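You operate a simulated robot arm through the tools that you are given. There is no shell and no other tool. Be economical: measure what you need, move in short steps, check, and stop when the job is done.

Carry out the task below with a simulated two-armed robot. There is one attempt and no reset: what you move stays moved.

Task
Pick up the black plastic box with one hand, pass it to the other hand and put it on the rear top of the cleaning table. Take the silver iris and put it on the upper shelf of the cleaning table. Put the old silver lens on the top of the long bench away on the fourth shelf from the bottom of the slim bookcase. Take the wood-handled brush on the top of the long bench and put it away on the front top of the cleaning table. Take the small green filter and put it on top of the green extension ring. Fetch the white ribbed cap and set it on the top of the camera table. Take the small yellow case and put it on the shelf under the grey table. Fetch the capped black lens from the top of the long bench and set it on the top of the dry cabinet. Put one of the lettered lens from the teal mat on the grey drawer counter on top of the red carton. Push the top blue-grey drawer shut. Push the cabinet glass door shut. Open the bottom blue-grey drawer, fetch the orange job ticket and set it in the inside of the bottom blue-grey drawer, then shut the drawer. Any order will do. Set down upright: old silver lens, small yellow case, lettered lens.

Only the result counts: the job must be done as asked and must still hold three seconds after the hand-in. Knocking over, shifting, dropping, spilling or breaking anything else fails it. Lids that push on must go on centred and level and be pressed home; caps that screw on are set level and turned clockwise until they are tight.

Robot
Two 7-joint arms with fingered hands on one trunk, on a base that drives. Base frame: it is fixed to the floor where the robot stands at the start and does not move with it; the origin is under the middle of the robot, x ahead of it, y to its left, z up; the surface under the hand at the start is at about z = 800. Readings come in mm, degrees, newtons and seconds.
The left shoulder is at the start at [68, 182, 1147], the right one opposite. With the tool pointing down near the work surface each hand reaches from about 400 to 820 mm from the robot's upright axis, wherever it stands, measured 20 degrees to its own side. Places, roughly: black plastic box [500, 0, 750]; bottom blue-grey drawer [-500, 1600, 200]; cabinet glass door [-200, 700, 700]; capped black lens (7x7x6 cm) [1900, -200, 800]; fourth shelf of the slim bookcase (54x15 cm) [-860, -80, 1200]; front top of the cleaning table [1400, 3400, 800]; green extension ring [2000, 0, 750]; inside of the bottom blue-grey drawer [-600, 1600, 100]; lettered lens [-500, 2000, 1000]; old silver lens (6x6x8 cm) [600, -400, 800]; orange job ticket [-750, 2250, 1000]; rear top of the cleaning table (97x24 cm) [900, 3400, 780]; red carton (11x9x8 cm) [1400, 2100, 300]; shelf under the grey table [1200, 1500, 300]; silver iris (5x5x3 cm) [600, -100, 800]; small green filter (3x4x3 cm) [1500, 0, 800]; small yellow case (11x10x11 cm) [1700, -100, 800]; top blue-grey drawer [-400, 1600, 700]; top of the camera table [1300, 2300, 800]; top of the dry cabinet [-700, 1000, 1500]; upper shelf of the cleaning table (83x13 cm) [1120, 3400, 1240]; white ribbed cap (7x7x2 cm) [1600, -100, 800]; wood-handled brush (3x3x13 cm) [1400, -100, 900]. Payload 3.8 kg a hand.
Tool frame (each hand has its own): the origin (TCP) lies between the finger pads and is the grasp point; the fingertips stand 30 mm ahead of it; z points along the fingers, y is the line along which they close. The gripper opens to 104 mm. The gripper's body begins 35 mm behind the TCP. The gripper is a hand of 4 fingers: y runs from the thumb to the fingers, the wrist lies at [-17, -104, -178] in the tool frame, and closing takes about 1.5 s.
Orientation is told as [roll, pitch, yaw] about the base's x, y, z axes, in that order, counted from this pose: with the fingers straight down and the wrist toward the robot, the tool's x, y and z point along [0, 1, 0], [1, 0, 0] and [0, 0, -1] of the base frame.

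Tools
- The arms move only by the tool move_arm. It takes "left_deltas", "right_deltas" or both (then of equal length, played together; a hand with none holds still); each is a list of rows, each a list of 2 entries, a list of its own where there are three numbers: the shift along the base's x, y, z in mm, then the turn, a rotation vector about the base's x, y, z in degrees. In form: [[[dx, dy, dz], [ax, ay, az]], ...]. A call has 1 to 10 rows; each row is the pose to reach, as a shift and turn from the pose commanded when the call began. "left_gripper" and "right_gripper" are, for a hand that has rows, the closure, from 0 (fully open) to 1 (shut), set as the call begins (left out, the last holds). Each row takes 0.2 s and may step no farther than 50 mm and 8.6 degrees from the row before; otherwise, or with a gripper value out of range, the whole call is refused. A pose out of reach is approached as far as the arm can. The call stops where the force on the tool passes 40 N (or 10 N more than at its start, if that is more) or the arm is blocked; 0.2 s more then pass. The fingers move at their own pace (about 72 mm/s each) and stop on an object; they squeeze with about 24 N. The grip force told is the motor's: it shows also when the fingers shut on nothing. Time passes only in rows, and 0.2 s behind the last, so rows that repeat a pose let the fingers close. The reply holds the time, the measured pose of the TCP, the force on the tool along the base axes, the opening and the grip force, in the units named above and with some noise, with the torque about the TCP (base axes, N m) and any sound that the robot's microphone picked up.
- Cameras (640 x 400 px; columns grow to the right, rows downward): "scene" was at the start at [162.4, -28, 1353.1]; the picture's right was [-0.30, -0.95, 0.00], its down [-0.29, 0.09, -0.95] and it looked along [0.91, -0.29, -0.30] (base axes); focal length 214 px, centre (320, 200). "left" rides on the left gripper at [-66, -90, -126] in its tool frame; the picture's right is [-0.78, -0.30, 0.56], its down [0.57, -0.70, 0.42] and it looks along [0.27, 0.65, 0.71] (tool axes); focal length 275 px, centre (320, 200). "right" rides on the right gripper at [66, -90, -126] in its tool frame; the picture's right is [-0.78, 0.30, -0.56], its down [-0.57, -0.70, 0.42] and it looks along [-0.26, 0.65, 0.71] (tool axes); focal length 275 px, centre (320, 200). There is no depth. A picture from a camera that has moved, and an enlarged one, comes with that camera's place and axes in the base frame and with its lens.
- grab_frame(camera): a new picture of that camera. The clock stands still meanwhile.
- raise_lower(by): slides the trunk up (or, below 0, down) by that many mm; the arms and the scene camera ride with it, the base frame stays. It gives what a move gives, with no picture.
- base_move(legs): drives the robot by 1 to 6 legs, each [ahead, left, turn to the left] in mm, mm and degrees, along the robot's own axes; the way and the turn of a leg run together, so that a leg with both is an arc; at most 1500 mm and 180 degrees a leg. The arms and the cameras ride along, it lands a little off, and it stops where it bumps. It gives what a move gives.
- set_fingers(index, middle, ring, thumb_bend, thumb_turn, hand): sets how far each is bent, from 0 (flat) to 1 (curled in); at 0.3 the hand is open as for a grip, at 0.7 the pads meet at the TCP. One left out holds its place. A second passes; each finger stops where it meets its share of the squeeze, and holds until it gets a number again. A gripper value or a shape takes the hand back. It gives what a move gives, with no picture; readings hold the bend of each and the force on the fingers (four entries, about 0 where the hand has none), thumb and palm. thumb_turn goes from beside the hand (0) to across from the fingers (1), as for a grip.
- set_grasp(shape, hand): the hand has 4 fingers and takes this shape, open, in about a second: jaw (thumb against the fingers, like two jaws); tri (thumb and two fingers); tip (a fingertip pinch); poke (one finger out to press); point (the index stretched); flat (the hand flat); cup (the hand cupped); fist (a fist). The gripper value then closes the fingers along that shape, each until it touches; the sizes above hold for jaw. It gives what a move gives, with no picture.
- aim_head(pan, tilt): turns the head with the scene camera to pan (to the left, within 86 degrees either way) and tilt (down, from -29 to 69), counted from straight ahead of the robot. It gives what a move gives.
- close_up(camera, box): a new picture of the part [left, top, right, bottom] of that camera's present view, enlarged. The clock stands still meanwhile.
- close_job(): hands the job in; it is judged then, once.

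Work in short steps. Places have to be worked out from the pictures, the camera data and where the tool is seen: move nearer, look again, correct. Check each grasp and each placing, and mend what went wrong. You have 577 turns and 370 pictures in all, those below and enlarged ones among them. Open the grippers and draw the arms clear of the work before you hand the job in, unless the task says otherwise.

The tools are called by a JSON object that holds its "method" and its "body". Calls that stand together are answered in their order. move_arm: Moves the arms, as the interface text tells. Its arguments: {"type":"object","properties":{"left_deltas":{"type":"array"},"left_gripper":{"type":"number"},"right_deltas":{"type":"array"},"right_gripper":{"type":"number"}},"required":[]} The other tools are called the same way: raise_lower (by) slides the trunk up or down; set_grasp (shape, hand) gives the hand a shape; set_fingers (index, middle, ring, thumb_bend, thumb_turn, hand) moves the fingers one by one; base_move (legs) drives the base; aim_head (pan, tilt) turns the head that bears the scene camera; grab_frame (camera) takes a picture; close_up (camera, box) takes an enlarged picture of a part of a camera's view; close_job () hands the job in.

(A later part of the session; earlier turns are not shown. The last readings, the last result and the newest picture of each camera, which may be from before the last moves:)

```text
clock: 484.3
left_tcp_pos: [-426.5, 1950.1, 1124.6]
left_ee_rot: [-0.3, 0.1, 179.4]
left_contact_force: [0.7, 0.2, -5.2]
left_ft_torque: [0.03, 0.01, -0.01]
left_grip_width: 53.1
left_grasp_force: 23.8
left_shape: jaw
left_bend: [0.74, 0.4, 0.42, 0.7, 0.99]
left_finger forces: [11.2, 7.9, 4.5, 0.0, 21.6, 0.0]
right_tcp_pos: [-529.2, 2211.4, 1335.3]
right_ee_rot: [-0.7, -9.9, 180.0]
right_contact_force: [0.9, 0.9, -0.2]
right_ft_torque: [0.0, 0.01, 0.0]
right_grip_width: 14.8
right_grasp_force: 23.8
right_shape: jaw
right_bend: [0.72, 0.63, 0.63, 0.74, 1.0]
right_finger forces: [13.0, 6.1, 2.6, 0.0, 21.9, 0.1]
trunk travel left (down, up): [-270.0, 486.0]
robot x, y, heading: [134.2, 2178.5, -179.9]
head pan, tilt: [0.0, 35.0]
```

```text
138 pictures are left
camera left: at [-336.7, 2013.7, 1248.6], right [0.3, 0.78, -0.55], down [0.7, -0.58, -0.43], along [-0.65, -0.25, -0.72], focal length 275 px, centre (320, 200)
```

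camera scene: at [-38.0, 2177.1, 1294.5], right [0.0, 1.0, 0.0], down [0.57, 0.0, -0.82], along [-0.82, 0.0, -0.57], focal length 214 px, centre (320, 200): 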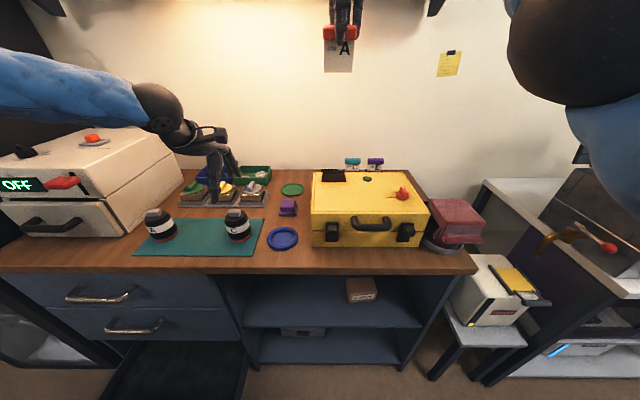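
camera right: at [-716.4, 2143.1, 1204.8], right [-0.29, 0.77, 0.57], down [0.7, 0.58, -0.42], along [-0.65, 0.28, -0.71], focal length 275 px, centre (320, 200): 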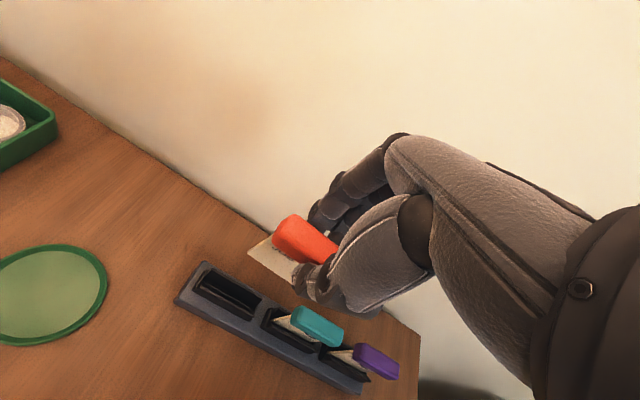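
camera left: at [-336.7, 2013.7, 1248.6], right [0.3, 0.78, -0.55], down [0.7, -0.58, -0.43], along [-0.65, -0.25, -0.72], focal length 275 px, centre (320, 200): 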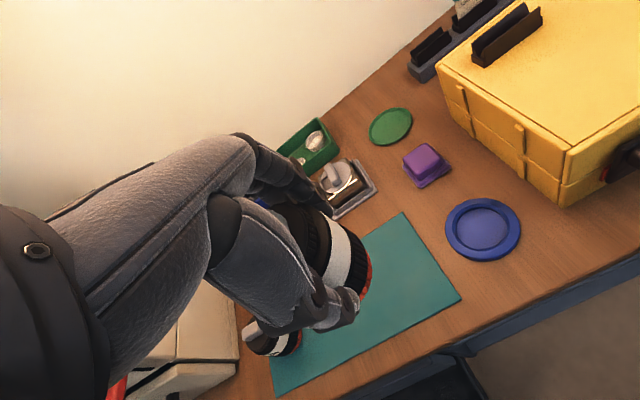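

Lens C held. Now I level and pull in both hands, and drive to the open drawer with the ticket.

{"method": "move_arm", "body": {"left_deltas": [[[20, 0, 0], [0, 0, 0]], [[40, 0, 10], [0, 0, 0]], [[60, 0, 20], [0, 0, 0]], [[80, 0, 30], [0, 0, 0]]], "right_deltas": [[[20, 0, -20], [0, -3, 0]], [[40, 0, -40], [0, -6, 0]], [[60, 0, -60], [0, -9.8, 0]], [[80, 0, -80], [0, -9.8, 0]]]}}

{"method": "base_move", "body": {"legs": [[-290, 0, 0], [0, 690, 0]]}}

{"method": "aim_head", "body": {"pan": -10, "tilt": 45}}

{"method": "grab_frame", "body": {"camera": "scene"}}

```text
clock: 485.3
left_tcp_pos: [-348.3, 1951.1, 1152.1]
left_ee_rot: [-0.3, 0.1, 179.4]
left_contact_force: [1.2, 0.5, -5.3]
left_ft_torque: [0.06, 0.0, 0.0]
left_grip_width: 53.3
left_grasp_force: 24.0
left_shape: jaw
left_bend: [0.74, 0.4, 0.42, 0.71, 0.99]
left_finger forces: [11.2, 7.7, 4.8, 0.0, 21.4, 0.1]
right_tcp_pos: [-452.4, 2211.5, 1255.9]
right_ee_rot: [-0.6, -0.1, 179.9]
right_contact_force: [0.1, 0.2, -0.5]
right_ft_torque: [0.03, 0.06, -0.01]
right_grip_width: 14.9
right_grasp_force: 23.7
right_shape: jaw
right_bend: [0.72, 0.63, 0.63, 0.74, 1.0]
right_finger forces: [12.9, 6.1, 2.7, 0.0, 21.7, 0.0]
trunk travel left (down, up): [-270.0, 486.0]
robot x, y, heading: [134.5, 2176.1, -179.8]
head pan, tilt: [0.0, 35.0]
```

```text
clock: 490.6
left_tcp_pos: [-59.3, 1265.8, 1152.0]
left_ee_rot: [-0.4, 0.1, 179.7]
left_contact_force: [0.7, 0.5, -6.1]
left_ft_torque: [0.09, 0.02, -0.01]
left_grip_width: 53.1
left_grasp_force: 24.2
left_shape: jaw
left_bend: [0.74, 0.4, 0.42, 0.71, 0.99]
left_finger forces: [11.2, 7.7, 4.9, 0.1, 21.3, 0.0]
right_tcp_pos: [-162.8, 1524.3, 1255.5]
right_ee_rot: [-0.7, 0.0, -180.0]
right_contact_force: [0.7, -0.9, -0.1]
right_ft_torque: [0.0, 0.02, -0.02]
right_grip_width: 15.1
right_grasp_force: 23.9
right_shape: jaw
right_bend: [0.72, 0.63, 0.63, 0.74, 1.0]
right_finger forces: [12.9, 6.1, 2.7, 0.0, 21.7, 0.0]
trunk travel left (down, up): [-270.0, 486.0]
robot x, y, heading: [424.6, 1494.2, -179.5]
head pan, tilt: [0.0, 35.0]
```

```text
clock: 491.3
left_tcp_pos: [-60.6, 1265.9, 1150.7]
left_ee_rot: [-0.2, 0.1, 179.7]
left_contact_force: [0.6, -0.2, -6.9]
left_ft_torque: [0.09, -0.01, -0.01]
left_grip_width: 53.2
left_grasp_force: 24.0
left_shape: jaw
left_bend: [0.74, 0.4, 0.42, 0.71, 0.99]
left_finger forces: [11.2, 7.8, 4.9, 0.0, 21.4, 0.0]
right_tcp_pos: [-163.1, 1525.6, 1254.7]
right_ee_rot: [-0.6, 0.0, -179.9]
right_contact_force: [-0.8, -0.4, 0.0]
right_ft_torque: [0.0, -0.01, 0.0]
right_grip_width: 14.6
right_grasp_force: 23.9
right_shape: jaw
right_bend: [0.72, 0.63, 0.63, 0.74, 1.0]
right_finger forces: [12.9, 6.1, 2.7, 0.1, 21.7, 0.1]
trunk travel left (down, up): [-270.0, 486.0]
robot x, y, heading: [424.6, 1490.0, -179.7]
head pan, tilt: [-10.0, 45.0]
```

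```text
137 pictures are left
camera scene: at [258.8, 1506.6, 1279.9], right [0.17, 0.99, 0.0], down [0.7, -0.12, -0.71], along [-0.7, 0.12, -0.71], focal length 214 px, centre (320, 200)
```

scene: 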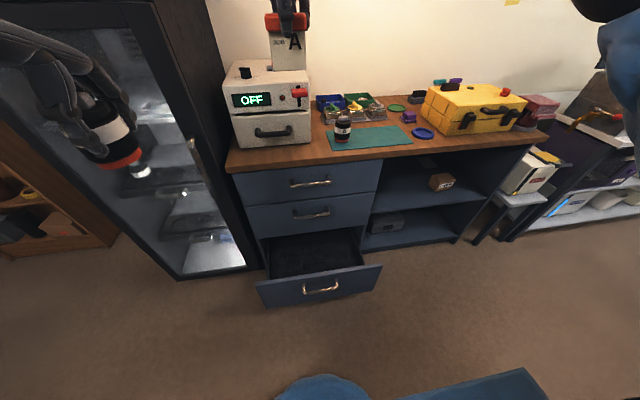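

{"method": "raise_lower", "body": {"by": -265}}

{"method": "move_arm", "body": {"right_deltas": [[[0, 10, -46], [0, 0, 0]], [[0, 20, -92], [0, 0, 0]], [[0, 30, -138], [0, 0, 0]], [[-5, 40, -184], [0, 0, 0]], [[-10, 50, -230], [0, 0, 0]], [[-20, 58, -274], [0, 0, 0]], [[-35, 58, -320], [0, 0, 0]], [[-50, 58, -366], [0, 0, 0]], [[-65, 58, -412], [0, 0, 0]], [[-75, 58, -450], [0, 0, 0]]]}}

{"method": "grab_frame", "body": {"camera": "scene"}}

{"method": "grab_frame", "body": {"camera": "right"}}

```text
clock: 494.0
left_tcp_pos: [-61.2, 1265.7, 885.7]
left_ee_rot: [-0.3, 0.1, 179.8]
left_contact_force: [0.5, 0.4, -5.5]
left_ft_torque: [0.05, 0.0, -0.01]
left_grip_width: 53.2
left_grasp_force: 24.1
left_shape: jaw
left_bend: [0.74, 0.4, 0.42, 0.71, 0.99]
left_finger forces: [11.1, 7.7, 5.2, 0.0, 21.4, 0.0]
right_tcp_pos: [-163.2, 1526.2, 991.0]
right_ee_rot: [-0.6, -0.2, -179.9]
right_contact_force: [0.7, -0.8, 0.2]
right_ft_torque: [0.01, 0.0, -0.02]
right_grip_width: 14.9
right_grasp_force: 23.8
right_shape: jaw
right_bend: [0.72, 0.63, 0.63, 0.74, 1.0]
right_finger forces: [12.8, 6.0, 2.7, 0.0, 21.7, 0.0]
trunk travel left (down, up): [-5.0, 751.0]
robot x, y, heading: [424.9, 1492.1, -179.5]
head pan, tilt: [-10.0, 45.0]
```

```text
clock: 496.2
left_tcp_pos: [-60.9, 1265.8, 886.8]
left_ee_rot: [-0.3, 0.1, 179.6]
left_contact_force: [0.3, 0.3, -5.5]
left_ft_torque: [0.07, -0.01, -0.02]
left_grip_width: 53.0
left_grasp_force: 24.2
left_shape: jaw
left_bend: [0.74, 0.4, 0.42, 0.71, 0.99]
left_finger forces: [11.2, 7.7, 5.3, 0.0, 21.3, 0.0]
right_tcp_pos: [-239.4, 1582.6, 540.2]
right_ee_rot: [-0.7, 0.0, -179.9]
right_contact_force: [0.1, 0.3, 0.0]
right_ft_torque: [-0.02, -0.01, 0.02]
right_grip_width: 15.2
right_grasp_force: 24.0
right_shape: jaw
right_bend: [0.72, 0.63, 0.63, 0.74, 1.0]
right_finger forces: [12.7, 6.0, 2.6, 0.1, 21.6, 0.0]
trunk travel left (down, up): [-5.0, 751.0]
robot x, y, heading: [422.1, 1488.1, -179.7]
head pan, tilt: [-10.0, 45.0]
```

```text
136 pictures are left
camera scene: at [108.2, 1505.7, 1000.2], right [0.17, 0.99, 0.0], down [0.7, -0.12, -0.71], along [-0.7, 0.12, -0.71], focal length 214 px, centre (320, 200)
```

scene: 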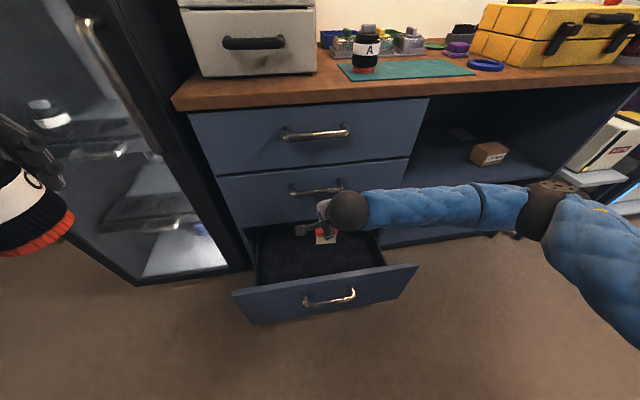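

```text
135 pictures are left
camera right: at [-146.9, 1515.3, 664.6], right [-0.3, 0.77, 0.57], down [0.7, 0.58, -0.42], along [-0.65, 0.27, -0.71], focal length 275 px, centre (320, 200)
```

right: 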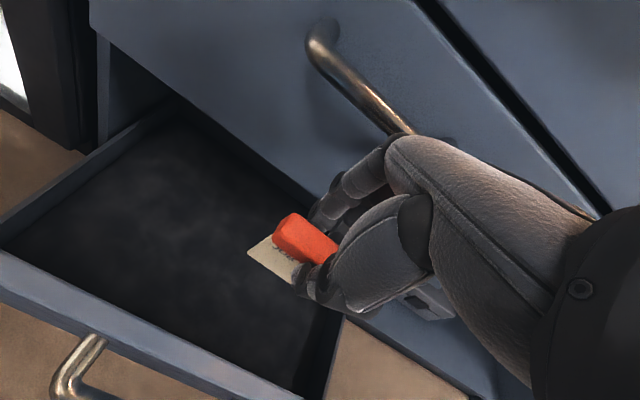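

The ticket hangs over the drawer. I go a bit deeper and lower it inside until contact.

{"method": "move_arm", "body": {"right_deltas": [[[-15, 0, -45], [0, 0, 0]], [[-30, 0, -90], [0, 0, 0]], [[-40, 0, -135], [0, 0, 0]], [[-40, 0, -175], [0, 0, 0]], [[-40, 0, -210], [0, 0, 0]], [[-40, 0, -240], [0, 0, 0]]]}}

{"method": "grab_frame", "body": {"camera": "right"}}

```text
clock: 497.6
left_tcp_pos: [-59.3, 1265.7, 885.4]
left_ee_rot: [-0.3, 0.1, 179.7]
left_contact_force: [-0.3, -0.8, -5.2]
left_ft_torque: [0.04, -0.03, -0.01]
left_grip_width: 52.9
left_grasp_force: 24.4
left_shape: jaw
left_bend: [0.74, 0.4, 0.42, 0.71, 0.99]
left_finger forces: [11.1, 7.7, 5.3, 0.0, 21.2, 0.0]
right_tcp_pos: [-277.5, 1583.7, 298.3]
right_ee_rot: [-0.5, 0.0, -179.9]
right_contact_force: [0.6, -0.2, -0.5]
right_ft_torque: [0.0, 0.0, 0.03]
right_grip_width: 14.5
right_grasp_force: 23.7
right_shape: jaw
right_bend: [0.72, 0.63, 0.63, 0.74, 1.0]
right_finger forces: [12.9, 5.9, 2.6, 0.1, 21.4, 0.0]
trunk travel left (down, up): [-5.0, 751.0]
robot x, y, heading: [419.1, 1493.7, -179.7]
head pan, tilt: [-10.0, 45.0]
```

```text
134 pictures are left
camera right: at [-185.8, 1515.8, 422.6], right [-0.3, 0.77, 0.57], down [0.7, 0.58, -0.42], along [-0.65, 0.27, -0.71], focal length 275 px, centre (320, 200)
```

right: 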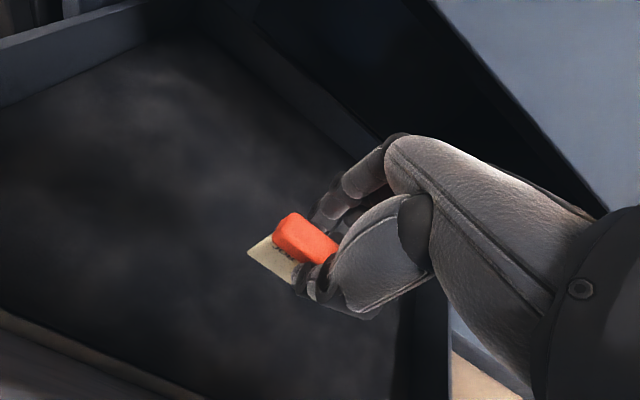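

{"method": "move_arm", "body": {"right_deltas": [[[-15, -10, -20], [0, 0, 0]], [[-35, -10, -40], [0, 0, 0]], [[-40, -10, -60], [0, 0, 0]], [[-40, -10, -80], [0, 0, 0]]]}}

{"method": "grab_frame", "body": {"camera": "right"}}

{"method": "grab_frame", "body": {"camera": "scene"}}

```text
clock: 498.6
left_tcp_pos: [-59.9, 1265.1, 884.7]
left_ee_rot: [-0.3, 0.1, 179.7]
left_contact_force: [-0.7, 0.3, -6.1]
left_ft_torque: [0.06, -0.01, -0.02]
left_grip_width: 53.0
left_grasp_force: 24.2
left_shape: jaw
left_bend: [0.74, 0.4, 0.42, 0.71, 0.99]
left_finger forces: [11.0, 7.6, 5.4, 0.1, 21.3, 0.1]
right_tcp_pos: [-308.9, 1582.8, 243.1]
right_ee_rot: [-0.5, 0.0, -179.9]
right_contact_force: [-0.1, 1.4, 0.4]
right_ft_torque: [0.01, -0.01, 0.01]
right_grip_width: 14.8
right_grasp_force: 24.3
right_shape: jaw
right_bend: [0.72, 0.63, 0.63, 0.74, 1.0]
right_finger forces: [12.8, 6.0, 2.7, 0.0, 21.4, 0.1]
right hand out of reach, approached as far as the arm can: row 3, 4
trunk travel left (down, up): [-5.0, 751.0]
robot x, y, heading: [425.8, 1492.9, -179.6]
head pan, tilt: [-10.0, 45.0]
```

```text
133 pictures are left
camera right: at [-216.2, 1515.7, 366.8], right [-0.3, 0.77, 0.56], down [0.7, 0.58, -0.42], along [-0.65, 0.27, -0.71], focal length 275 px, centre (320, 200)
```

right: 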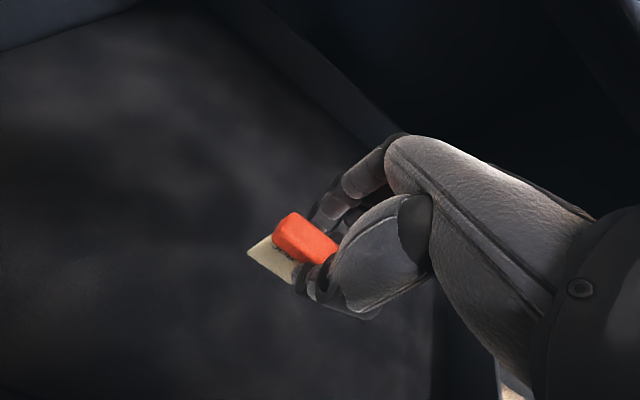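

```text
132 pictures are left
camera scene: at [108.4, 1505.7, 1000.3], right [0.17, 0.99, 0.0], down [0.7, -0.12, -0.71], along [-0.7, 0.12, -0.71], focal length 214 px, centre (320, 200)
```

scene: 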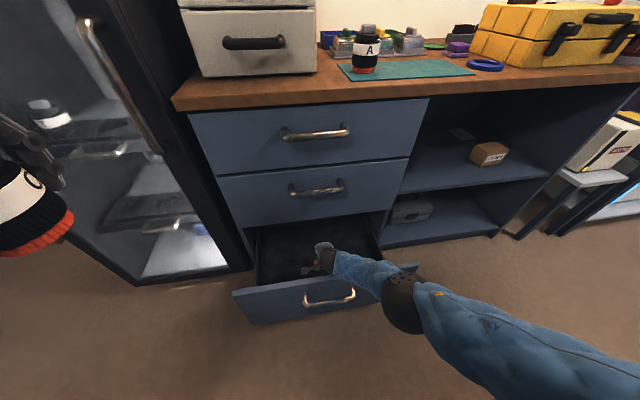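

{"method": "move_arm", "body": {"right_deltas": [[[25, 0, 4], [0, 0, 0]], [[50, 0, 4], [0, 0, 0]]]}}

{"method": "base_move", "body": {"legs": [[60, 0, 0]]}}

{"method": "move_arm", "body": {"right_deltas": [[[0, 0, -10], [0, 0, 0]], [[0, 0, -20], [0, 0, 0]], [[0, 0, -30], [0, 0, 0]], [[0, 0, -40], [0, 0, 0]]]}}

{"method": "grab_frame", "body": {"camera": "right"}}

```text
clock: 499.2
left_tcp_pos: [-60.7, 1266.1, 885.3]
left_ee_rot: [-0.3, 0.1, 179.6]
left_contact_force: [0.3, 0.6, -5.9]
left_ft_torque: [0.03, 0.02, 0.02]
left_grip_width: 53.0
left_grasp_force: 24.2
left_shape: jaw
left_bend: [0.74, 0.4, 0.42, 0.71, 0.99]
left_finger forces: [11.2, 7.6, 5.4, 0.0, 21.3, 0.1]
right_tcp_pos: [-257.5, 1584.2, 246.9]
right_ee_rot: [-0.5, 0.0, -179.9]
right_contact_force: [0.1, 0.1, -0.5]
right_ft_torque: [0.01, 0.0, 0.01]
right_grip_width: 14.5
right_grasp_force: 24.1
right_shape: jaw
right_bend: [0.72, 0.63, 0.64, 0.75, 1.0]
right_finger forces: [12.8, 5.8, 2.5, 0.0, 21.2, 0.0]
trunk travel left (down, up): [-5.0, 751.0]
robot x, y, heading: [419.8, 1490.3, -179.4]
head pan, tilt: [-10.0, 45.0]
```

```text
clock: 500.2
left_tcp_pos: [-121.7, 1264.5, 886.4]
left_ee_rot: [-0.3, 0.2, 179.7]
left_contact_force: [-0.1, 0.2, -5.5]
left_ft_torque: [0.08, 0.01, 0.0]
left_grip_width: 53.0
left_grasp_force: 24.5
left_shape: jaw
left_bend: [0.74, 0.4, 0.42, 0.71, 0.99]
left_finger forces: [11.3, 7.7, 5.3, 0.1, 21.4, 0.0]
right_tcp_pos: [-318.5, 1581.7, 247.3]
right_ee_rot: [-0.6, 0.0, -179.9]
right_contact_force: [0.4, 0.0, -0.4]
right_ft_torque: [0.0, -0.02, 0.01]
right_grip_width: 14.6
right_grasp_force: 24.6
right_shape: jaw
right_bend: [0.72, 0.63, 0.64, 0.75, 1.0]
right_finger forces: [12.8, 5.9, 2.6, 0.0, 21.3, 0.1]
trunk travel left (down, up): [-5.0, 751.0]
robot x, y, heading: [365.2, 1495.4, -179.9]
head pan, tilt: [-10.0, 45.0]
```

```text
clock: 501.2
left_tcp_pos: [-119.2, 1265.2, 888.5]
left_ee_rot: [-0.3, -0.1, 179.7]
left_contact_force: [0.0, -0.2, -5.5]
left_ft_torque: [0.05, -0.01, -0.01]
left_grip_width: 52.8
left_grasp_force: 23.7
left_shape: jaw
left_bend: [0.74, 0.4, 0.42, 0.71, 0.99]
left_finger forces: [11.3, 7.6, 5.5, 0.1, 21.4, 0.0]
right_tcp_pos: [-320.9, 1582.9, 212.7]
right_ee_rot: [-0.7, -0.6, -179.9]
right_contact_force: [1.0, 2.0, 28.0]
right_ft_torque: [0.09, -0.04, 0.02]
right_grip_width: 16.5
right_grasp_force: 24.0
right_shape: jaw
right_bend: [0.72, 0.63, 0.63, 0.75, 1.0]
right_finger forces: [15.7, 8.4, 3.9, 0.0, 28.3, 0.0]
trunk travel left (down, up): [-5.0, 751.0]
robot x, y, heading: [367.1, 1493.7, -179.6]
head pan, tilt: [-10.0, 45.0]
```

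```text
131 pictures are left
camera right: at [-229.4, 1515.4, 335.5], right [-0.29, 0.77, 0.57], down [0.7, 0.58, -0.42], along [-0.65, 0.27, -0.71], focal length 275 px, centre (320, 200)
```

right: 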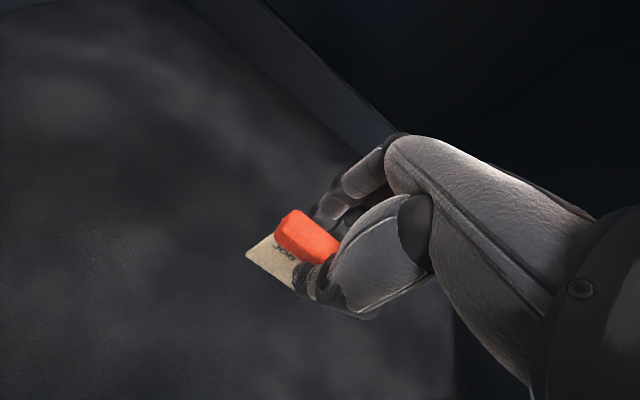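

The card stands on the drawer floor. I ease, open, and rise out.

{"method": "move_arm", "body": {"right_deltas": [[[0, 0, 6], [0, 0, 0]], [[0, 0, 6], [0, 0, 0]], [[0, 0, 6], [0, 0, 0]], [[0, 0, 6], [0, 0, 0]], [[0, 0, 30], [0, 0, 0]], [[10, 0, 75], [0, 0, 0]], [[30, 0, 115], [0, 0, 0]], [[50, 0, 155], [0, 0, 0]], [[70, 0, 195], [0, 0, 0]], [[90, 0, 235], [0, 0, 0]]], "right_gripper": 0.4}}

{"method": "grab_frame", "body": {"camera": "right"}}

{"method": "grab_frame", "body": {"camera": "scene"}}

```text
clock: 503.4
left_tcp_pos: [-120.9, 1264.0, 884.9]
left_ee_rot: [-0.2, 0.0, 179.7]
left_contact_force: [0.2, -0.1, -5.1]
left_ft_torque: [0.04, -0.03, -0.02]
left_grip_width: 53.0
left_grasp_force: 23.8
left_shape: jaw
left_bend: [0.74, 0.4, 0.42, 0.71, 0.99]
left_finger forces: [11.2, 7.6, 5.4, 0.0, 21.4, 0.1]
right_tcp_pos: [-226.8, 1584.7, 441.1]
right_ee_rot: [-0.7, 0.0, -179.9]
right_contact_force: [0.2, 0.0, -0.1]
right_ft_torque: [0.03, -0.01, 0.02]
right_grip_width: 62.0
right_grasp_force: 0.0
right_shape: jaw
right_bend: [0.73, 0.41, 0.37, 0.63, 0.99]
right_finger forces: [0.1, 0.1, 0.1, 0.0, 0.0, 0.0]
trunk travel left (down, up): [-5.0, 751.0]
robot x, y, heading: [364.5, 1494.0, -179.3]
head pan, tilt: [-10.0, 45.0]
```

```text
130 pictures are left
camera right: at [-134.5, 1517.2, 565.5], right [-0.3, 0.77, 0.57], down [0.7, 0.58, -0.42], along [-0.65, 0.27, -0.71], focal length 275 px, centre (320, 200)
```

right: 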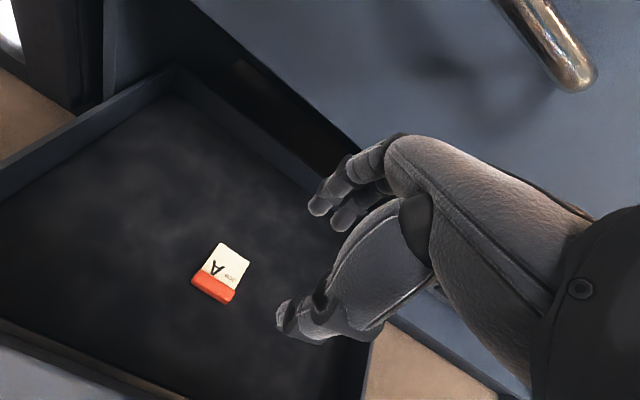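

```text
129 pictures are left
camera scene: at [47.7, 1505.3, 1000.4], right [0.17, 0.99, 0.0], down [0.7, -0.12, -0.71], along [-0.7, 0.12, -0.71], focal length 214 px, centre (320, 200)
```

scene: 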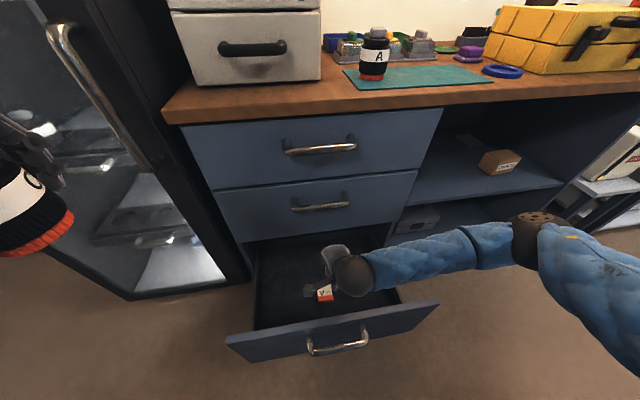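

Ticket lies inside. To close, I back off 90, bring the right hand (fist) in front of the drawer at z≈310.

{"method": "base_move", "body": {"legs": [[-90, 0, 0]]}}

{"method": "move_arm", "body": {"right_deltas": [[[30, 0, 20], [0, 0, 0]], [[70, 0, 30], [0, 0, 0]], [[110, 0, 30], [0, 0, 0]], [[130, 0, 30], [0, 0, 0]]], "right_gripper": 1}}

{"method": "set_grasp", "body": {"hand": "right", "shape": "fist"}}

{"method": "grab_frame", "body": {"camera": "scene"}}

```text
clock: 504.5
left_tcp_pos: [-30.9, 1265.5, 886.1]
left_ee_rot: [-0.4, 0.1, 179.7]
left_contact_force: [0.2, -0.4, -5.6]
left_ft_torque: [0.05, 0.0, -0.01]
left_grip_width: 53.0
left_grasp_force: 23.7
left_shape: jaw
left_bend: [0.74, 0.4, 0.42, 0.71, 0.99]
left_finger forces: [11.2, 7.6, 5.4, 0.1, 21.2, 0.1]
right_tcp_pos: [-135.4, 1584.7, 441.2]
right_ee_rot: [-0.6, 0.0, -179.9]
right_contact_force: [-0.7, -1.1, 0.5]
right_ft_torque: [-0.02, -0.01, -0.03]
right_grip_width: 62.3
right_grasp_force: 0.0
right_shape: jaw
right_bend: [0.73, 0.41, 0.37, 0.63, 0.99]
right_finger forces: [0.0, 0.1, 0.0, 0.1, 0.1, 0.0]
trunk travel left (down, up): [-5.0, 751.0]
robot x, y, heading: [456.9, 1494.7, -179.6]
head pan, tilt: [-10.0, 45.0]
```

```text
clock: 505.5
left_tcp_pos: [-30.1, 1265.7, 886.6]
left_ee_rot: [-0.3, 0.1, 179.6]
left_contact_force: [-0.9, 0.3, -5.9]
left_ft_torque: [0.07, -0.01, 0.01]
left_grip_width: 52.9
left_grasp_force: 24.1
left_shape: jaw
left_bend: [0.74, 0.4, 0.42, 0.71, 0.99]
left_finger forces: [11.1, 7.6, 5.4, 0.0, 21.3, 0.0]
right_tcp_pos: [-7.3, 1585.4, 472.4]
right_ee_rot: [-0.6, 0.0, -180.0]
right_contact_force: [1.4, -0.7, 0.2]
right_ft_torque: [0.01, 0.0, 0.01]
right_grip_width: 0.0
right_grasp_force: 24.1
right_shape: jaw
right_bend: [0.7, 0.7, 0.7, 0.49, 1.0]
right_finger forces: [0.0, 0.1, 0.0, 0.0, 0.0, 0.0]
trunk travel left (down, up): [-5.0, 751.0]
robot x, y, heading: [453.1, 1492.1, -180.1]
head pan, tilt: [-10.0, 45.0]
```

```text
clock: 506.4
left_tcp_pos: [-31.3, 1264.9, 884.3]
left_ee_rot: [-0.2, 0.0, 179.7]
left_contact_force: [0.4, 0.1, -6.0]
left_ft_torque: [0.06, -0.06, 0.01]
left_grip_width: 52.8
left_grasp_force: 23.8
left_shape: jaw
left_bend: [0.74, 0.4, 0.42, 0.71, 0.99]
left_finger forces: [11.1, 7.6, 5.4, 0.1, 21.3, 0.0]
right_tcp_pos: [-7.5, 1585.6, 471.5]
right_ee_rot: [-0.6, 0.0, -179.9]
right_contact_force: [-1.1, 0.2, 0.2]
right_ft_torque: [0.01, -0.03, -0.01]
right_grip_width: 0.0
right_grasp_force: 0.0
right_shape: fist
right_bend: [1.0, 1.0, 1.0, 0.84, 0.84]
right_finger forces: [0.1, 0.0, 0.1, 0.0, 0.1, 0.1]
trunk travel left (down, up): [-5.0, 751.0]
robot x, y, heading: [453.0, 1494.1, -179.7]
head pan, tilt: [-10.0, 45.0]
```

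```text
128 pictures are left
camera scene: at [137.6, 1506.0, 1000.3], right [0.17, 0.99, 0.0], down [0.7, -0.12, -0.71], along [-0.7, 0.12, -0.71], focal length 214 px, centre (320, 200)
```

scene: 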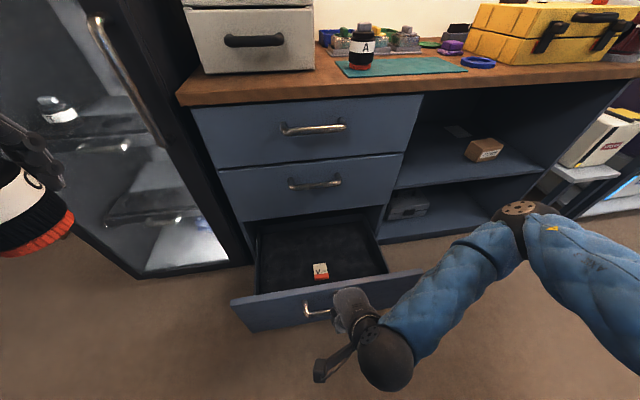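

{"method": "move_arm", "body": {"right_deltas": [[[0, 0, -45], [0, 0, 0]], [[0, 0, -90], [0, 0, 0]], [[0, 0, -135], [0, 0, 0]], [[0, 0, -165], [0, 0, 0]], [[-40, 0, -165], [0, 0, 0]], [[-80, 0, -165], [0, 0, 0]], [[-120, 0, -165], [0, 0, 0]], [[-160, 0, -165], [0, 0, 0]], [[-200, 0, -165], [0, 0, 0]], [[-240, 0, -165], [0, 0, 0]]]}}

{"method": "grab_frame", "body": {"camera": "scene"}}

```text
clock: 508.6
left_tcp_pos: [-32.2, 1265.6, 885.7]
left_ee_rot: [-0.3, 0.1, 179.7]
left_contact_force: [-0.5, -0.3, -5.6]
left_ft_torque: [0.06, 0.0, 0.01]
left_grip_width: 52.9
left_grasp_force: 23.9
left_shape: jaw
left_bend: [0.74, 0.4, 0.42, 0.71, 0.99]
left_finger forces: [11.2, 7.6, 5.5, 0.0, 21.4, 0.0]
right_tcp_pos: [-249.6, 1585.4, 308.9]
right_ee_rot: [-0.6, 0.1, -180.0]
right_contact_force: [0.2, -0.9, -0.2]
right_ft_torque: [0.01, 0.01, -0.01]
right_grip_width: 0.0
right_grasp_force: 0.0
right_shape: fist
right_bend: [1.0, 1.0, 1.0, 0.84, 0.84]
right_finger forces: [0.0, 0.1, 0.0, 0.0, 0.1, 0.0]
right hand out of reach, approached as far as the arm can: row 3, 4, 5
trunk travel left (down, up): [-5.0, 751.0]
robot x, y, heading: [451.1, 1490.6, -179.6]
head pan, tilt: [-10.0, 45.0]
```

```text
127 pictures are left
camera scene: at [137.5, 1506.0, 1000.3], right [0.17, 0.99, 0.0], down [0.7, -0.12, -0.71], along [-0.7, 0.12, -0.71], focal length 214 px, centre (320, 200)
```

scene: 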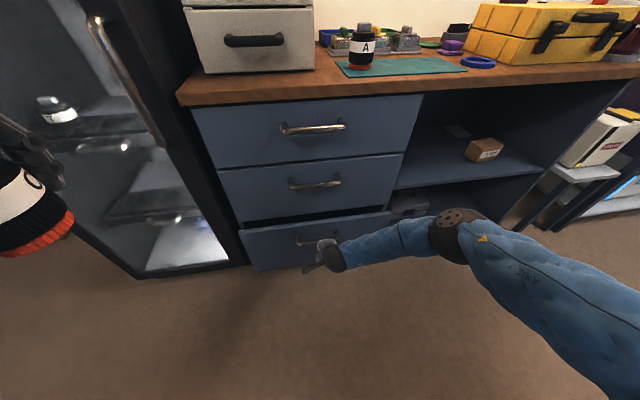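

Nearly shut. I drive ahead 80 and finish with an arm push until it stops.

{"method": "base_move", "body": {"legs": [[70, 0, 0]]}}

{"method": "move_arm", "body": {"right_deltas": [[[-15, 0, 0], [0, 0, 0]], [[-30, 0, 0], [0, 0, 0]], [[-45, 0, 0], [0, 0, 0]], [[-60, 0, 0], [0, 0, 0]]]}}

{"method": "close_up", "body": {"camera": "scene", "box": [160, 80, 460, 300]}}

```text
clock: 509.6
left_tcp_pos: [-100.5, 1266.4, 886.3]
left_ee_rot: [-0.3, 0.1, 179.7]
left_contact_force: [0.7, -0.1, -5.2]
left_ft_torque: [0.05, 0.03, 0.01]
left_grip_width: 52.9
left_grasp_force: 24.2
left_shape: jaw
left_bend: [0.74, 0.4, 0.42, 0.71, 0.99]
left_finger forces: [11.2, 7.6, 5.5, 0.0, 21.2, 0.0]
right_tcp_pos: [-313.6, 1584.1, 305.5]
right_ee_rot: [-0.5, 0.5, -179.6]
right_contact_force: [29.9, 2.2, -0.4]
right_ft_torque: [0.01, 0.69, -0.02]
right_grip_width: 95.7
right_grasp_force: 0.0
right_shape: fist
right_bend: [1.0, 1.0, 1.0, 0.84, 0.84]
right_finger forces: [16.3, 12.9, 0.0, 0.0, 0.0, 0.0]
trunk travel left (down, up): [-5.0, 751.0]
robot x, y, heading: [380.8, 1490.1, -179.5]
head pan, tilt: [-10.0, 45.0]
```

```text
clock: 510.0
left_tcp_pos: [-98.8, 1264.7, 884.3]
left_ee_rot: [-0.2, 0.3, 179.6]
left_contact_force: [0.0, -0.4, -5.6]
left_ft_torque: [0.09, -0.01, -0.02]
left_grip_width: 52.9
left_grasp_force: 24.2
left_shape: jaw
left_bend: [0.74, 0.4, 0.42, 0.71, 0.99]
left_finger forces: [11.3, 7.6, 5.6, 0.0, 21.3, 0.0]
right_tcp_pos: [-310.4, 1581.9, 302.1]
right_ee_rot: [-0.3, 1.3, -179.4]
right_contact_force: [21.4, 2.2, 14.7]
right_ft_torque: [0.02, 1.03, -0.22]
right_grip_width: 96.0
right_grasp_force: 0.1
right_shape: fist
right_bend: [1.0, 1.0, 1.0, 0.84, 0.84]
right_finger forces: [4.8, 20.3, 0.1, 0.0, 0.0, 0.0]
trunk travel left (down, up): [-5.0, 751.0]
robot x, y, heading: [382.7, 1491.0, -179.6]
head pan, tilt: [-10.0, 45.0]
stopped in row 1 (right hand): the force on the tool passed its limit at 55 N (the readings are from after the stop); the commanded pose is now the measured one
```

```text
1.82 times, centred on (310, 190) of scene
camera zoom: at [69.3, 1505.6, 1001.0], right [0.17, 0.99, 0.0], down [0.7, -0.12, -0.71], along [-0.7, 0.12, -0.71], focal length 390 px, centre (338, 218)
```

zoom: 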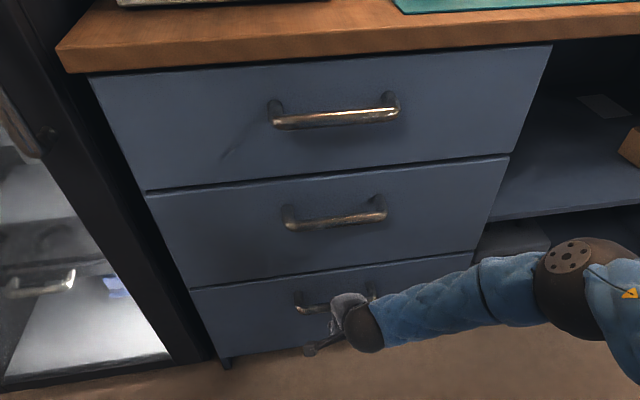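

All three drawers are flush. I retract the fist, raise the trunk, and drive backwards round to the camera table's +x side for the red carton.

{"method": "base_move", "body": {"legs": [[-70, 0, 0]]}}

{"method": "raise_lower", "body": {"by": 300}}

{"method": "move_arm", "body": {"right_deltas": [[[25, 0, 40], [0, 0, 0]], [[50, 0, 80], [0, 0, 0]], [[75, 0, 120], [0, 0, 0]], [[75, 0, 165], [0, 0, 0]], [[75, 0, 210], [0, 0, 0]], [[75, 0, 255], [0, 0, 0]], [[75, 0, 300], [0, 0, 0]], [[75, 0, 345], [0, 0, 0]], [[75, 0, 390], [0, 0, 0]], [[75, 0, 430], [0, 0, 0]]]}}

{"method": "base_move", "body": {"legs": [[0, 790, 0], [-1000, 0, 0], [-700, 0, 0], [0, -700, 0]]}}

{"method": "aim_head", "body": {"pan": -20, "tilt": 35}}

{"method": "grab_frame", "body": {"camera": "scene"}}

```text
clock: 511.0
left_tcp_pos: [-27.7, 1264.9, 885.2]
left_ee_rot: [-0.3, 0.3, 179.6]
left_contact_force: [0.0, -0.5, -6.4]
left_ft_torque: [0.06, -0.01, 0.04]
left_grip_width: 53.1
left_grasp_force: 23.6
left_shape: jaw
left_bend: [0.74, 0.4, 0.42, 0.71, 0.99]
left_finger forces: [11.1, 7.6, 5.6, 0.0, 21.3, 0.1]
right_tcp_pos: [-243.1, 1582.5, 303.5]
right_ee_rot: [-0.4, 1.1, -179.5]
right_contact_force: [0.1, -0.6, -0.6]
right_ft_torque: [0.03, 0.01, 0.0]
right_grip_width: 96.2
right_grasp_force: 0.1
right_shape: fist
right_bend: [1.0, 1.0, 1.0, 0.84, 0.84]
right_finger forces: [0.0, 0.0, 0.0, 0.0, 0.0, 0.1]
trunk travel left (down, up): [-5.0, 751.0]
robot x, y, heading: [456.6, 1491.2, -179.5]
head pan, tilt: [-10.0, 45.0]
```

```text
clock: 514.0
left_tcp_pos: [-28.3, 1265.7, 1184.5]
left_ee_rot: [-0.1, 0.3, 179.6]
left_contact_force: [-0.4, 0.9, -5.6]
left_ft_torque: [0.07, -0.02, 0.02]
left_grip_width: 53.0
left_grasp_force: 23.5
left_shape: jaw
left_bend: [0.74, 0.4, 0.42, 0.71, 0.99]
left_finger forces: [11.0, 7.5, 6.0, 0.0, 21.1, 0.0]
right_tcp_pos: [-262.9, 1582.9, 698.2]
right_ee_rot: [-0.6, -7.6, -179.5]
right_contact_force: [-0.3, -0.5, 0.7]
right_ft_torque: [0.05, 0.01, -0.04]
right_grip_width: 96.0
right_grasp_force: 0.2
right_shape: fist
right_bend: [1.0, 1.0, 1.0, 0.84, 0.84]
right_finger forces: [0.0, 0.1, 0.0, 0.0, 0.0, 0.1]
trunk travel left (down, up): [-305.0, 451.0]
robot x, y, heading: [454.2, 1493.7, -179.7]
head pan, tilt: [-10.0, 45.0]
```

```text
clock: 516.2
left_tcp_pos: [-27.3, 1265.9, 1184.5]
left_ee_rot: [-0.3, 0.2, 179.6]
left_contact_force: [-0.9, 0.5, -5.5]
left_ft_torque: [0.09, -0.04, 0.03]
left_grip_width: 52.5
left_grasp_force: 24.4
left_shape: jaw
left_bend: [0.74, 0.4, 0.42, 0.71, 0.99]
left_finger forces: [11.0, 7.5, 5.9, 0.0, 21.1, 0.0]
right_tcp_pos: [-186.9, 1581.3, 1130.0]
right_ee_rot: [-0.7, -7.5, -179.6]
right_contact_force: [0.0, 0.2, 0.0]
right_ft_torque: [0.02, -0.01, 0.0]
right_grip_width: 96.2
right_grasp_force: 0.1
right_shape: fist
right_bend: [1.0, 1.0, 1.0, 0.84, 0.84]
right_finger forces: [0.1, 0.0, 0.1, 0.0, 0.0, 0.0]
trunk travel left (down, up): [-305.0, 451.0]
robot x, y, heading: [453.8, 1495.3, -179.6]
head pan, tilt: [-10.0, 45.0]
```

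```text
clock: 532.0
left_tcp_pos: [1656.8, 1228.9, 1185.1]
left_ee_rot: [-0.1, 0.4, -179.7]
left_contact_force: [0.5, 0.0, -5.5]
left_ft_torque: [0.09, -0.01, -0.04]
left_grip_width: 52.3
left_grasp_force: 24.0
left_shape: jaw
left_bend: [0.74, 0.4, 0.42, 0.71, 0.99]
left_finger forces: [11.1, 7.4, 6.0, 0.0, 21.0, 0.0]
right_tcp_pos: [1494.1, 1544.4, 1129.5]
right_ee_rot: [-0.5, -7.4, -178.8]
right_contact_force: [0.0, 0.2, 0.3]
right_ft_torque: [0.01, 0.01, 0.0]
right_grip_width: 96.1
right_grasp_force: 0.1
right_shape: fist
right_bend: [1.0, 1.0, 1.0, 0.84, 0.84]
right_finger forces: [0.0, 0.0, 0.0, 0.1, 0.0, 0.0]
trunk travel left (down, up): [-305.0, 451.0]
robot x, y, heading: [2139.1, 1466.5, -178.8]
head pan, tilt: [-10.0, 45.0]
```

```text
clock: 532.7
left_tcp_pos: [1657.5, 1231.0, 1184.3]
left_ee_rot: [-0.2, 0.4, -179.7]
left_contact_force: [0.6, 0.6, -5.4]
left_ft_torque: [0.12, -0.03, 0.01]
left_grip_width: 52.7
left_grasp_force: 24.6
left_shape: jaw
left_bend: [0.74, 0.4, 0.42, 0.71, 0.99]
left_finger forces: [11.0, 7.4, 6.2, 0.0, 21.0, 0.0]
right_tcp_pos: [1494.6, 1543.8, 1129.7]
right_ee_rot: [-0.6, -7.5, -178.8]
right_contact_force: [0.6, -0.2, -0.1]
right_ft_torque: [0.01, -0.01, -0.01]
right_grip_width: 96.2
right_grasp_force: 0.0
right_shape: fist
right_bend: [1.0, 1.0, 1.0, 0.84, 0.84]
right_finger forces: [0.1, 0.0, 0.0, 0.0, 0.1, 0.0]
trunk travel left (down, up): [-305.0, 451.0]
robot x, y, heading: [2138.5, 1465.2, -179.1]
head pan, tilt: [-20.0, 35.0]
```

```text
125 pictures are left
camera scene: at [1984.0, 1490.4, 1330.3], right [0.32, 0.95, 0.0], down [0.54, -0.19, -0.82], along [-0.77, 0.27, -0.57], focal length 214 px, centre (320, 200)
```

scene: 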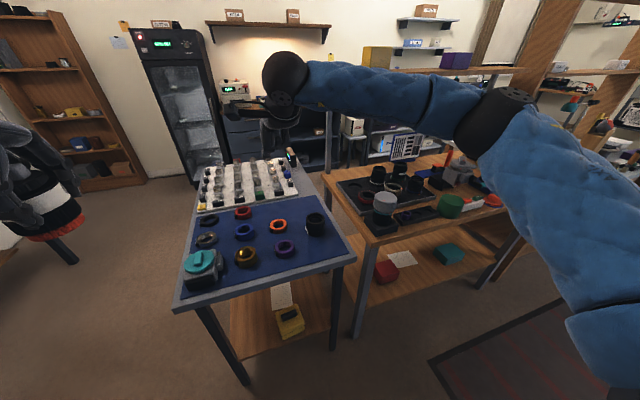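

The carton is at about (1401,2087) on the lower shelf. I raise and retract the right hand, go to y≈2300 further back, lower the trunk, then extend the left arm low.

{"method": "move_arm", "body": {"right_deltas": [[[25, 0, 40], [0, -2, 0]], [[50, 0, 80], [0, -4, 0]], [[75, 0, 120], [0, -7, 0]], [[100, 0, 160], [0, -7, 0]], [[125, 0, 200], [0, -7, 0]], [[135, 0, 245], [0, -7, 0]]]}}

{"method": "base_move", "body": {"legs": [[-220, 0, 0], [0, -840, 0]]}}

{"method": "raise_lower", "body": {"by": -300}}

{"method": "move_arm", "body": {"left_deltas": [[[-15, 0, -44], [0, 0, 0]], [[-30, 0, -88], [0, 0, 0]], [[-45, 0, -132], [0, 0, 0]], [[-60, 0, -176], [0, 0, 0]], [[-80, 0, -220], [0, 0, 0]], [[-105, 0, -262], [0, 0, 0]], [[-130, 0, -304], [0, 0, 0]], [[-155, 0, -340], [0, 0, 0]], [[-190, 0, -365], [0, 0, 0]], [[-230, 0, -380], [0, 0, 0]]]}}

{"method": "aim_head", "body": {"pan": 5, "tilt": 45}}

{"method": "grab_frame", "body": {"camera": "scene"}}

```text
clock: 534.1
left_tcp_pos: [1657.8, 1227.9, 1185.8]
left_ee_rot: [-0.3, 0.4, -179.7]
left_contact_force: [0.8, 0.0, -6.4]
left_ft_torque: [0.06, 0.0, 0.02]
left_grip_width: 52.5
left_grasp_force: 24.1
left_shape: jaw
left_bend: [0.74, 0.4, 0.42, 0.71, 0.99]
left_finger forces: [11.0, 7.4, 6.1, 0.0, 21.1, 0.1]
right_tcp_pos: [1629.9, 1543.2, 1375.5]
right_ee_rot: [-0.5, -0.4, -178.9]
right_contact_force: [0.3, -0.3, 0.5]
right_ft_torque: [0.02, 0.02, -0.02]
right_grip_width: 95.9
right_grasp_force: 0.1
right_shape: fist
right_bend: [1.0, 1.0, 1.0, 0.84, 0.84]
right_finger forces: [0.1, 0.1, 0.0, 0.1, 0.1, 0.0]
trunk travel left (down, up): [-305.0, 451.0]
robot x, y, heading: [2139.1, 1462.7, -179.1]
head pan, tilt: [-20.0, 35.0]
```

```text
clock: 539.8
left_tcp_pos: [1859.5, 2064.8, 1184.3]
left_ee_rot: [-0.2, 0.3, -179.3]
left_contact_force: [-0.4, 0.3, -6.1]
left_ft_torque: [0.07, 0.01, -0.02]
left_grip_width: 52.8
left_grasp_force: 23.9
left_shape: jaw
left_bend: [0.74, 0.4, 0.41, 0.71, 0.99]
left_finger forces: [11.0, 7.4, 6.1, 0.0, 21.0, 0.1]
right_tcp_pos: [1830.3, 2378.4, 1373.8]
right_ee_rot: [-0.4, -0.5, -178.4]
right_contact_force: [0.2, 0.0, 0.1]
right_ft_torque: [0.0, 0.0, -0.02]
right_grip_width: 96.0
right_grasp_force: 0.0
right_shape: fist
right_bend: [1.0, 1.0, 1.0, 0.84, 0.84]
right_finger forces: [0.1, 0.1, 0.0, 0.1, 0.1, 0.0]
trunk travel left (down, up): [-305.0, 451.0]
robot x, y, heading: [2335.6, 2300.6, -178.6]
head pan, tilt: [-20.0, 35.0]
```

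```text
clock: 542.8
left_tcp_pos: [1861.5, 2065.3, 885.2]
left_ee_rot: [-0.2, 0.3, -179.4]
left_contact_force: [-0.4, 0.2, -6.1]
left_ft_torque: [0.06, -0.01, -0.01]
left_grip_width: 52.4
left_grasp_force: 24.0
left_shape: jaw
left_bend: [0.74, 0.4, 0.41, 0.71, 0.99]
left_finger forces: [11.0, 7.2, 6.4, 0.1, 20.9, 0.1]
right_tcp_pos: [1830.4, 2378.4, 1075.3]
right_ee_rot: [-0.5, -0.6, -178.5]
right_contact_force: [0.1, 0.0, 1.9]
right_ft_torque: [0.01, 0.0, 0.0]
right_grip_width: 95.6
right_grasp_force: 0.1
right_shape: fist
right_bend: [1.0, 1.0, 1.0, 0.84, 0.84]
right_finger forces: [0.1, 0.0, 0.0, 0.0, 0.1, 0.0]
trunk travel left (down, up): [-5.0, 751.0]
robot x, y, heading: [2336.4, 2303.8, -178.7]
head pan, tilt: [-20.0, 35.0]
```

```text
clock: 545.0
left_tcp_pos: [1630.1, 2065.5, 499.8]
left_ee_rot: [-0.3, 0.4, -179.5]
left_contact_force: [-0.2, -0.2, -5.5]
left_ft_torque: [0.08, -0.02, 0.02]
left_grip_width: 52.0
left_grasp_force: 23.7
left_shape: jaw
left_bend: [0.74, 0.4, 0.41, 0.71, 0.99]
left_finger forces: [11.2, 7.6, 6.6, 0.0, 20.7, 0.1]
left hand out of reach, approached as far as the arm can: row 3
right_tcp_pos: [1830.9, 2377.6, 1074.4]
right_ee_rot: [-0.4, -0.5, -178.5]
right_contact_force: [-0.2, 0.0, -0.4]
right_ft_torque: [-0.01, 0.0, 0.02]
right_grip_width: 95.9
right_grasp_force: 0.0
right_shape: fist
right_bend: [1.0, 1.0, 1.0, 0.84, 0.84]
right_finger forces: [0.0, 0.0, 0.1, 0.0, 0.1, 0.0]
trunk travel left (down, up): [-5.0, 751.0]
robot x, y, heading: [2337.7, 2302.8, -178.9]
head pan, tilt: [-20.0, 35.0]
```

```text
clock: 545.9
left_tcp_pos: [1630.1, 2066.6, 501.9]
left_ee_rot: [-0.2, 0.4, -179.4]
left_contact_force: [0.0, 0.2, -5.0]
left_ft_torque: [0.1, 0.01, 0.01]
left_grip_width: 52.0
left_grasp_force: 23.9
left_shape: jaw
left_bend: [0.74, 0.4, 0.41, 0.71, 0.99]
left_finger forces: [11.1, 7.4, 6.6, 0.0, 20.6, 0.1]
right_tcp_pos: [1831.1, 2379.5, 1074.8]
right_ee_rot: [-0.5, -0.4, -178.5]
right_contact_force: [0.4, 0.2, -0.7]
right_ft_torque: [0.01, 0.0, 0.03]
right_grip_width: 95.9
right_grasp_force: 0.1
right_shape: fist
right_bend: [1.0, 1.0, 1.0, 0.84, 0.84]
right_finger forces: [0.0, 0.1, 0.0, 0.1, 0.0, 0.0]
trunk travel left (down, up): [-5.0, 751.0]
robot x, y, heading: [2338.8, 2303.3, -178.8]
head pan, tilt: [5.0, 45.0]
```

```text
124 pictures are left
camera scene: at [2023.7, 2286.7, 1000.3], right [-0.11, 0.99, 0.0], down [0.7, 0.08, -0.71], along [-0.7, -0.08, -0.71], focal length 214 px, centre (320, 200)
```

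scene: 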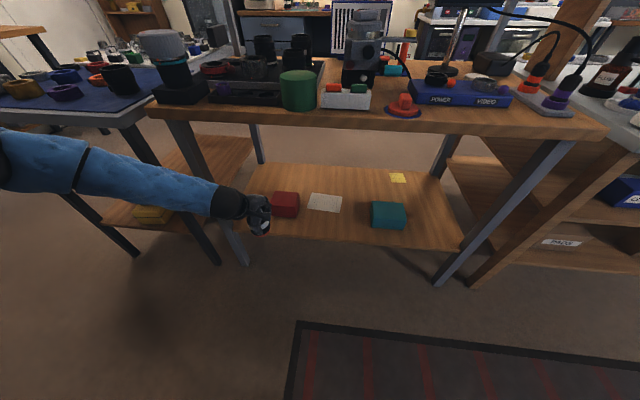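

{"method": "base_move", "body": {"legs": [[150, 0, 0]]}}

{"method": "grab_frame", "body": {"camera": "left"}}

{"method": "grab_frame", "body": {"camera": "scene"}}

```text
clock: 547.3
left_tcp_pos: [1482.0, 2061.8, 501.6]
left_ee_rot: [-0.1, 0.4, -179.5]
left_contact_force: [-0.4, 0.7, -6.3]
left_ft_torque: [0.07, 0.01, 0.02]
left_grip_width: 52.1
left_grasp_force: 24.0
left_shape: jaw
left_bend: [0.74, 0.4, 0.41, 0.71, 0.99]
left_finger forces: [11.1, 7.5, 6.6, 0.0, 20.6, 0.0]
right_tcp_pos: [1681.4, 2376.1, 1073.5]
right_ee_rot: [-0.5, -0.3, -178.6]
right_contact_force: [-0.3, 0.6, -1.0]
right_ft_torque: [0.0, -0.01, -0.01]
right_grip_width: 95.8
right_grasp_force: 0.0
right_shape: fist
right_bend: [1.0, 1.0, 1.0, 0.84, 0.84]
right_finger forces: [0.1, 0.0, 0.0, 0.1, 0.0, 0.1]
trunk travel left (down, up): [-5.0, 751.0]
robot x, y, heading: [2190.9, 2298.0, -178.7]
head pan, tilt: [5.0, 45.0]
```

```text
123 pictures are left
camera left: at [1569.3, 2127.1, 627.0], right [0.29, 0.78, -0.55], down [0.71, -0.56, -0.42], along [-0.64, -0.27, -0.72], focal length 275 px, centre (320, 200)
```

left: 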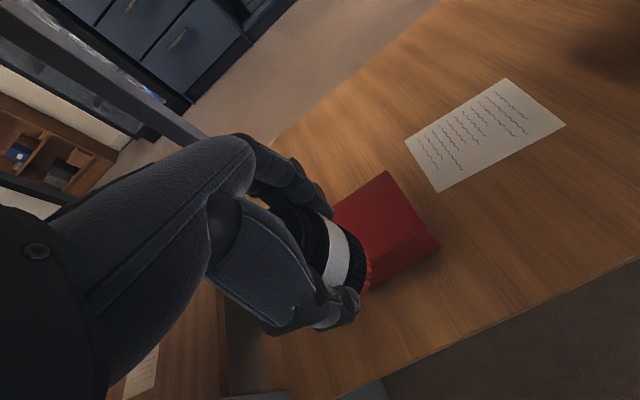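

```text
122 pictures are left
camera scene: at [1874.7, 2283.4, 1000.0], right [-0.11, 0.99, 0.0], down [0.7, 0.08, -0.71], along [-0.7, -0.08, -0.71], focal length 214 px, centre (320, 200)
```

scene: 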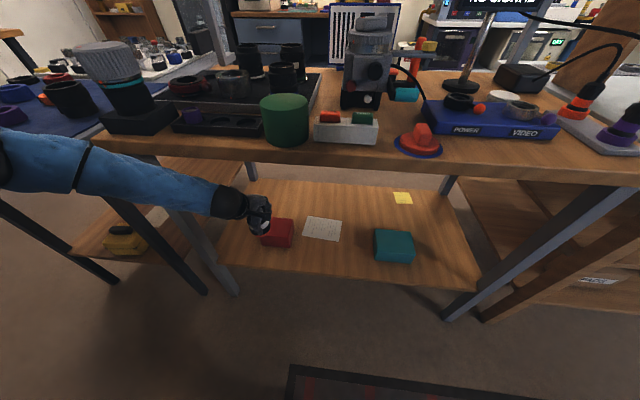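

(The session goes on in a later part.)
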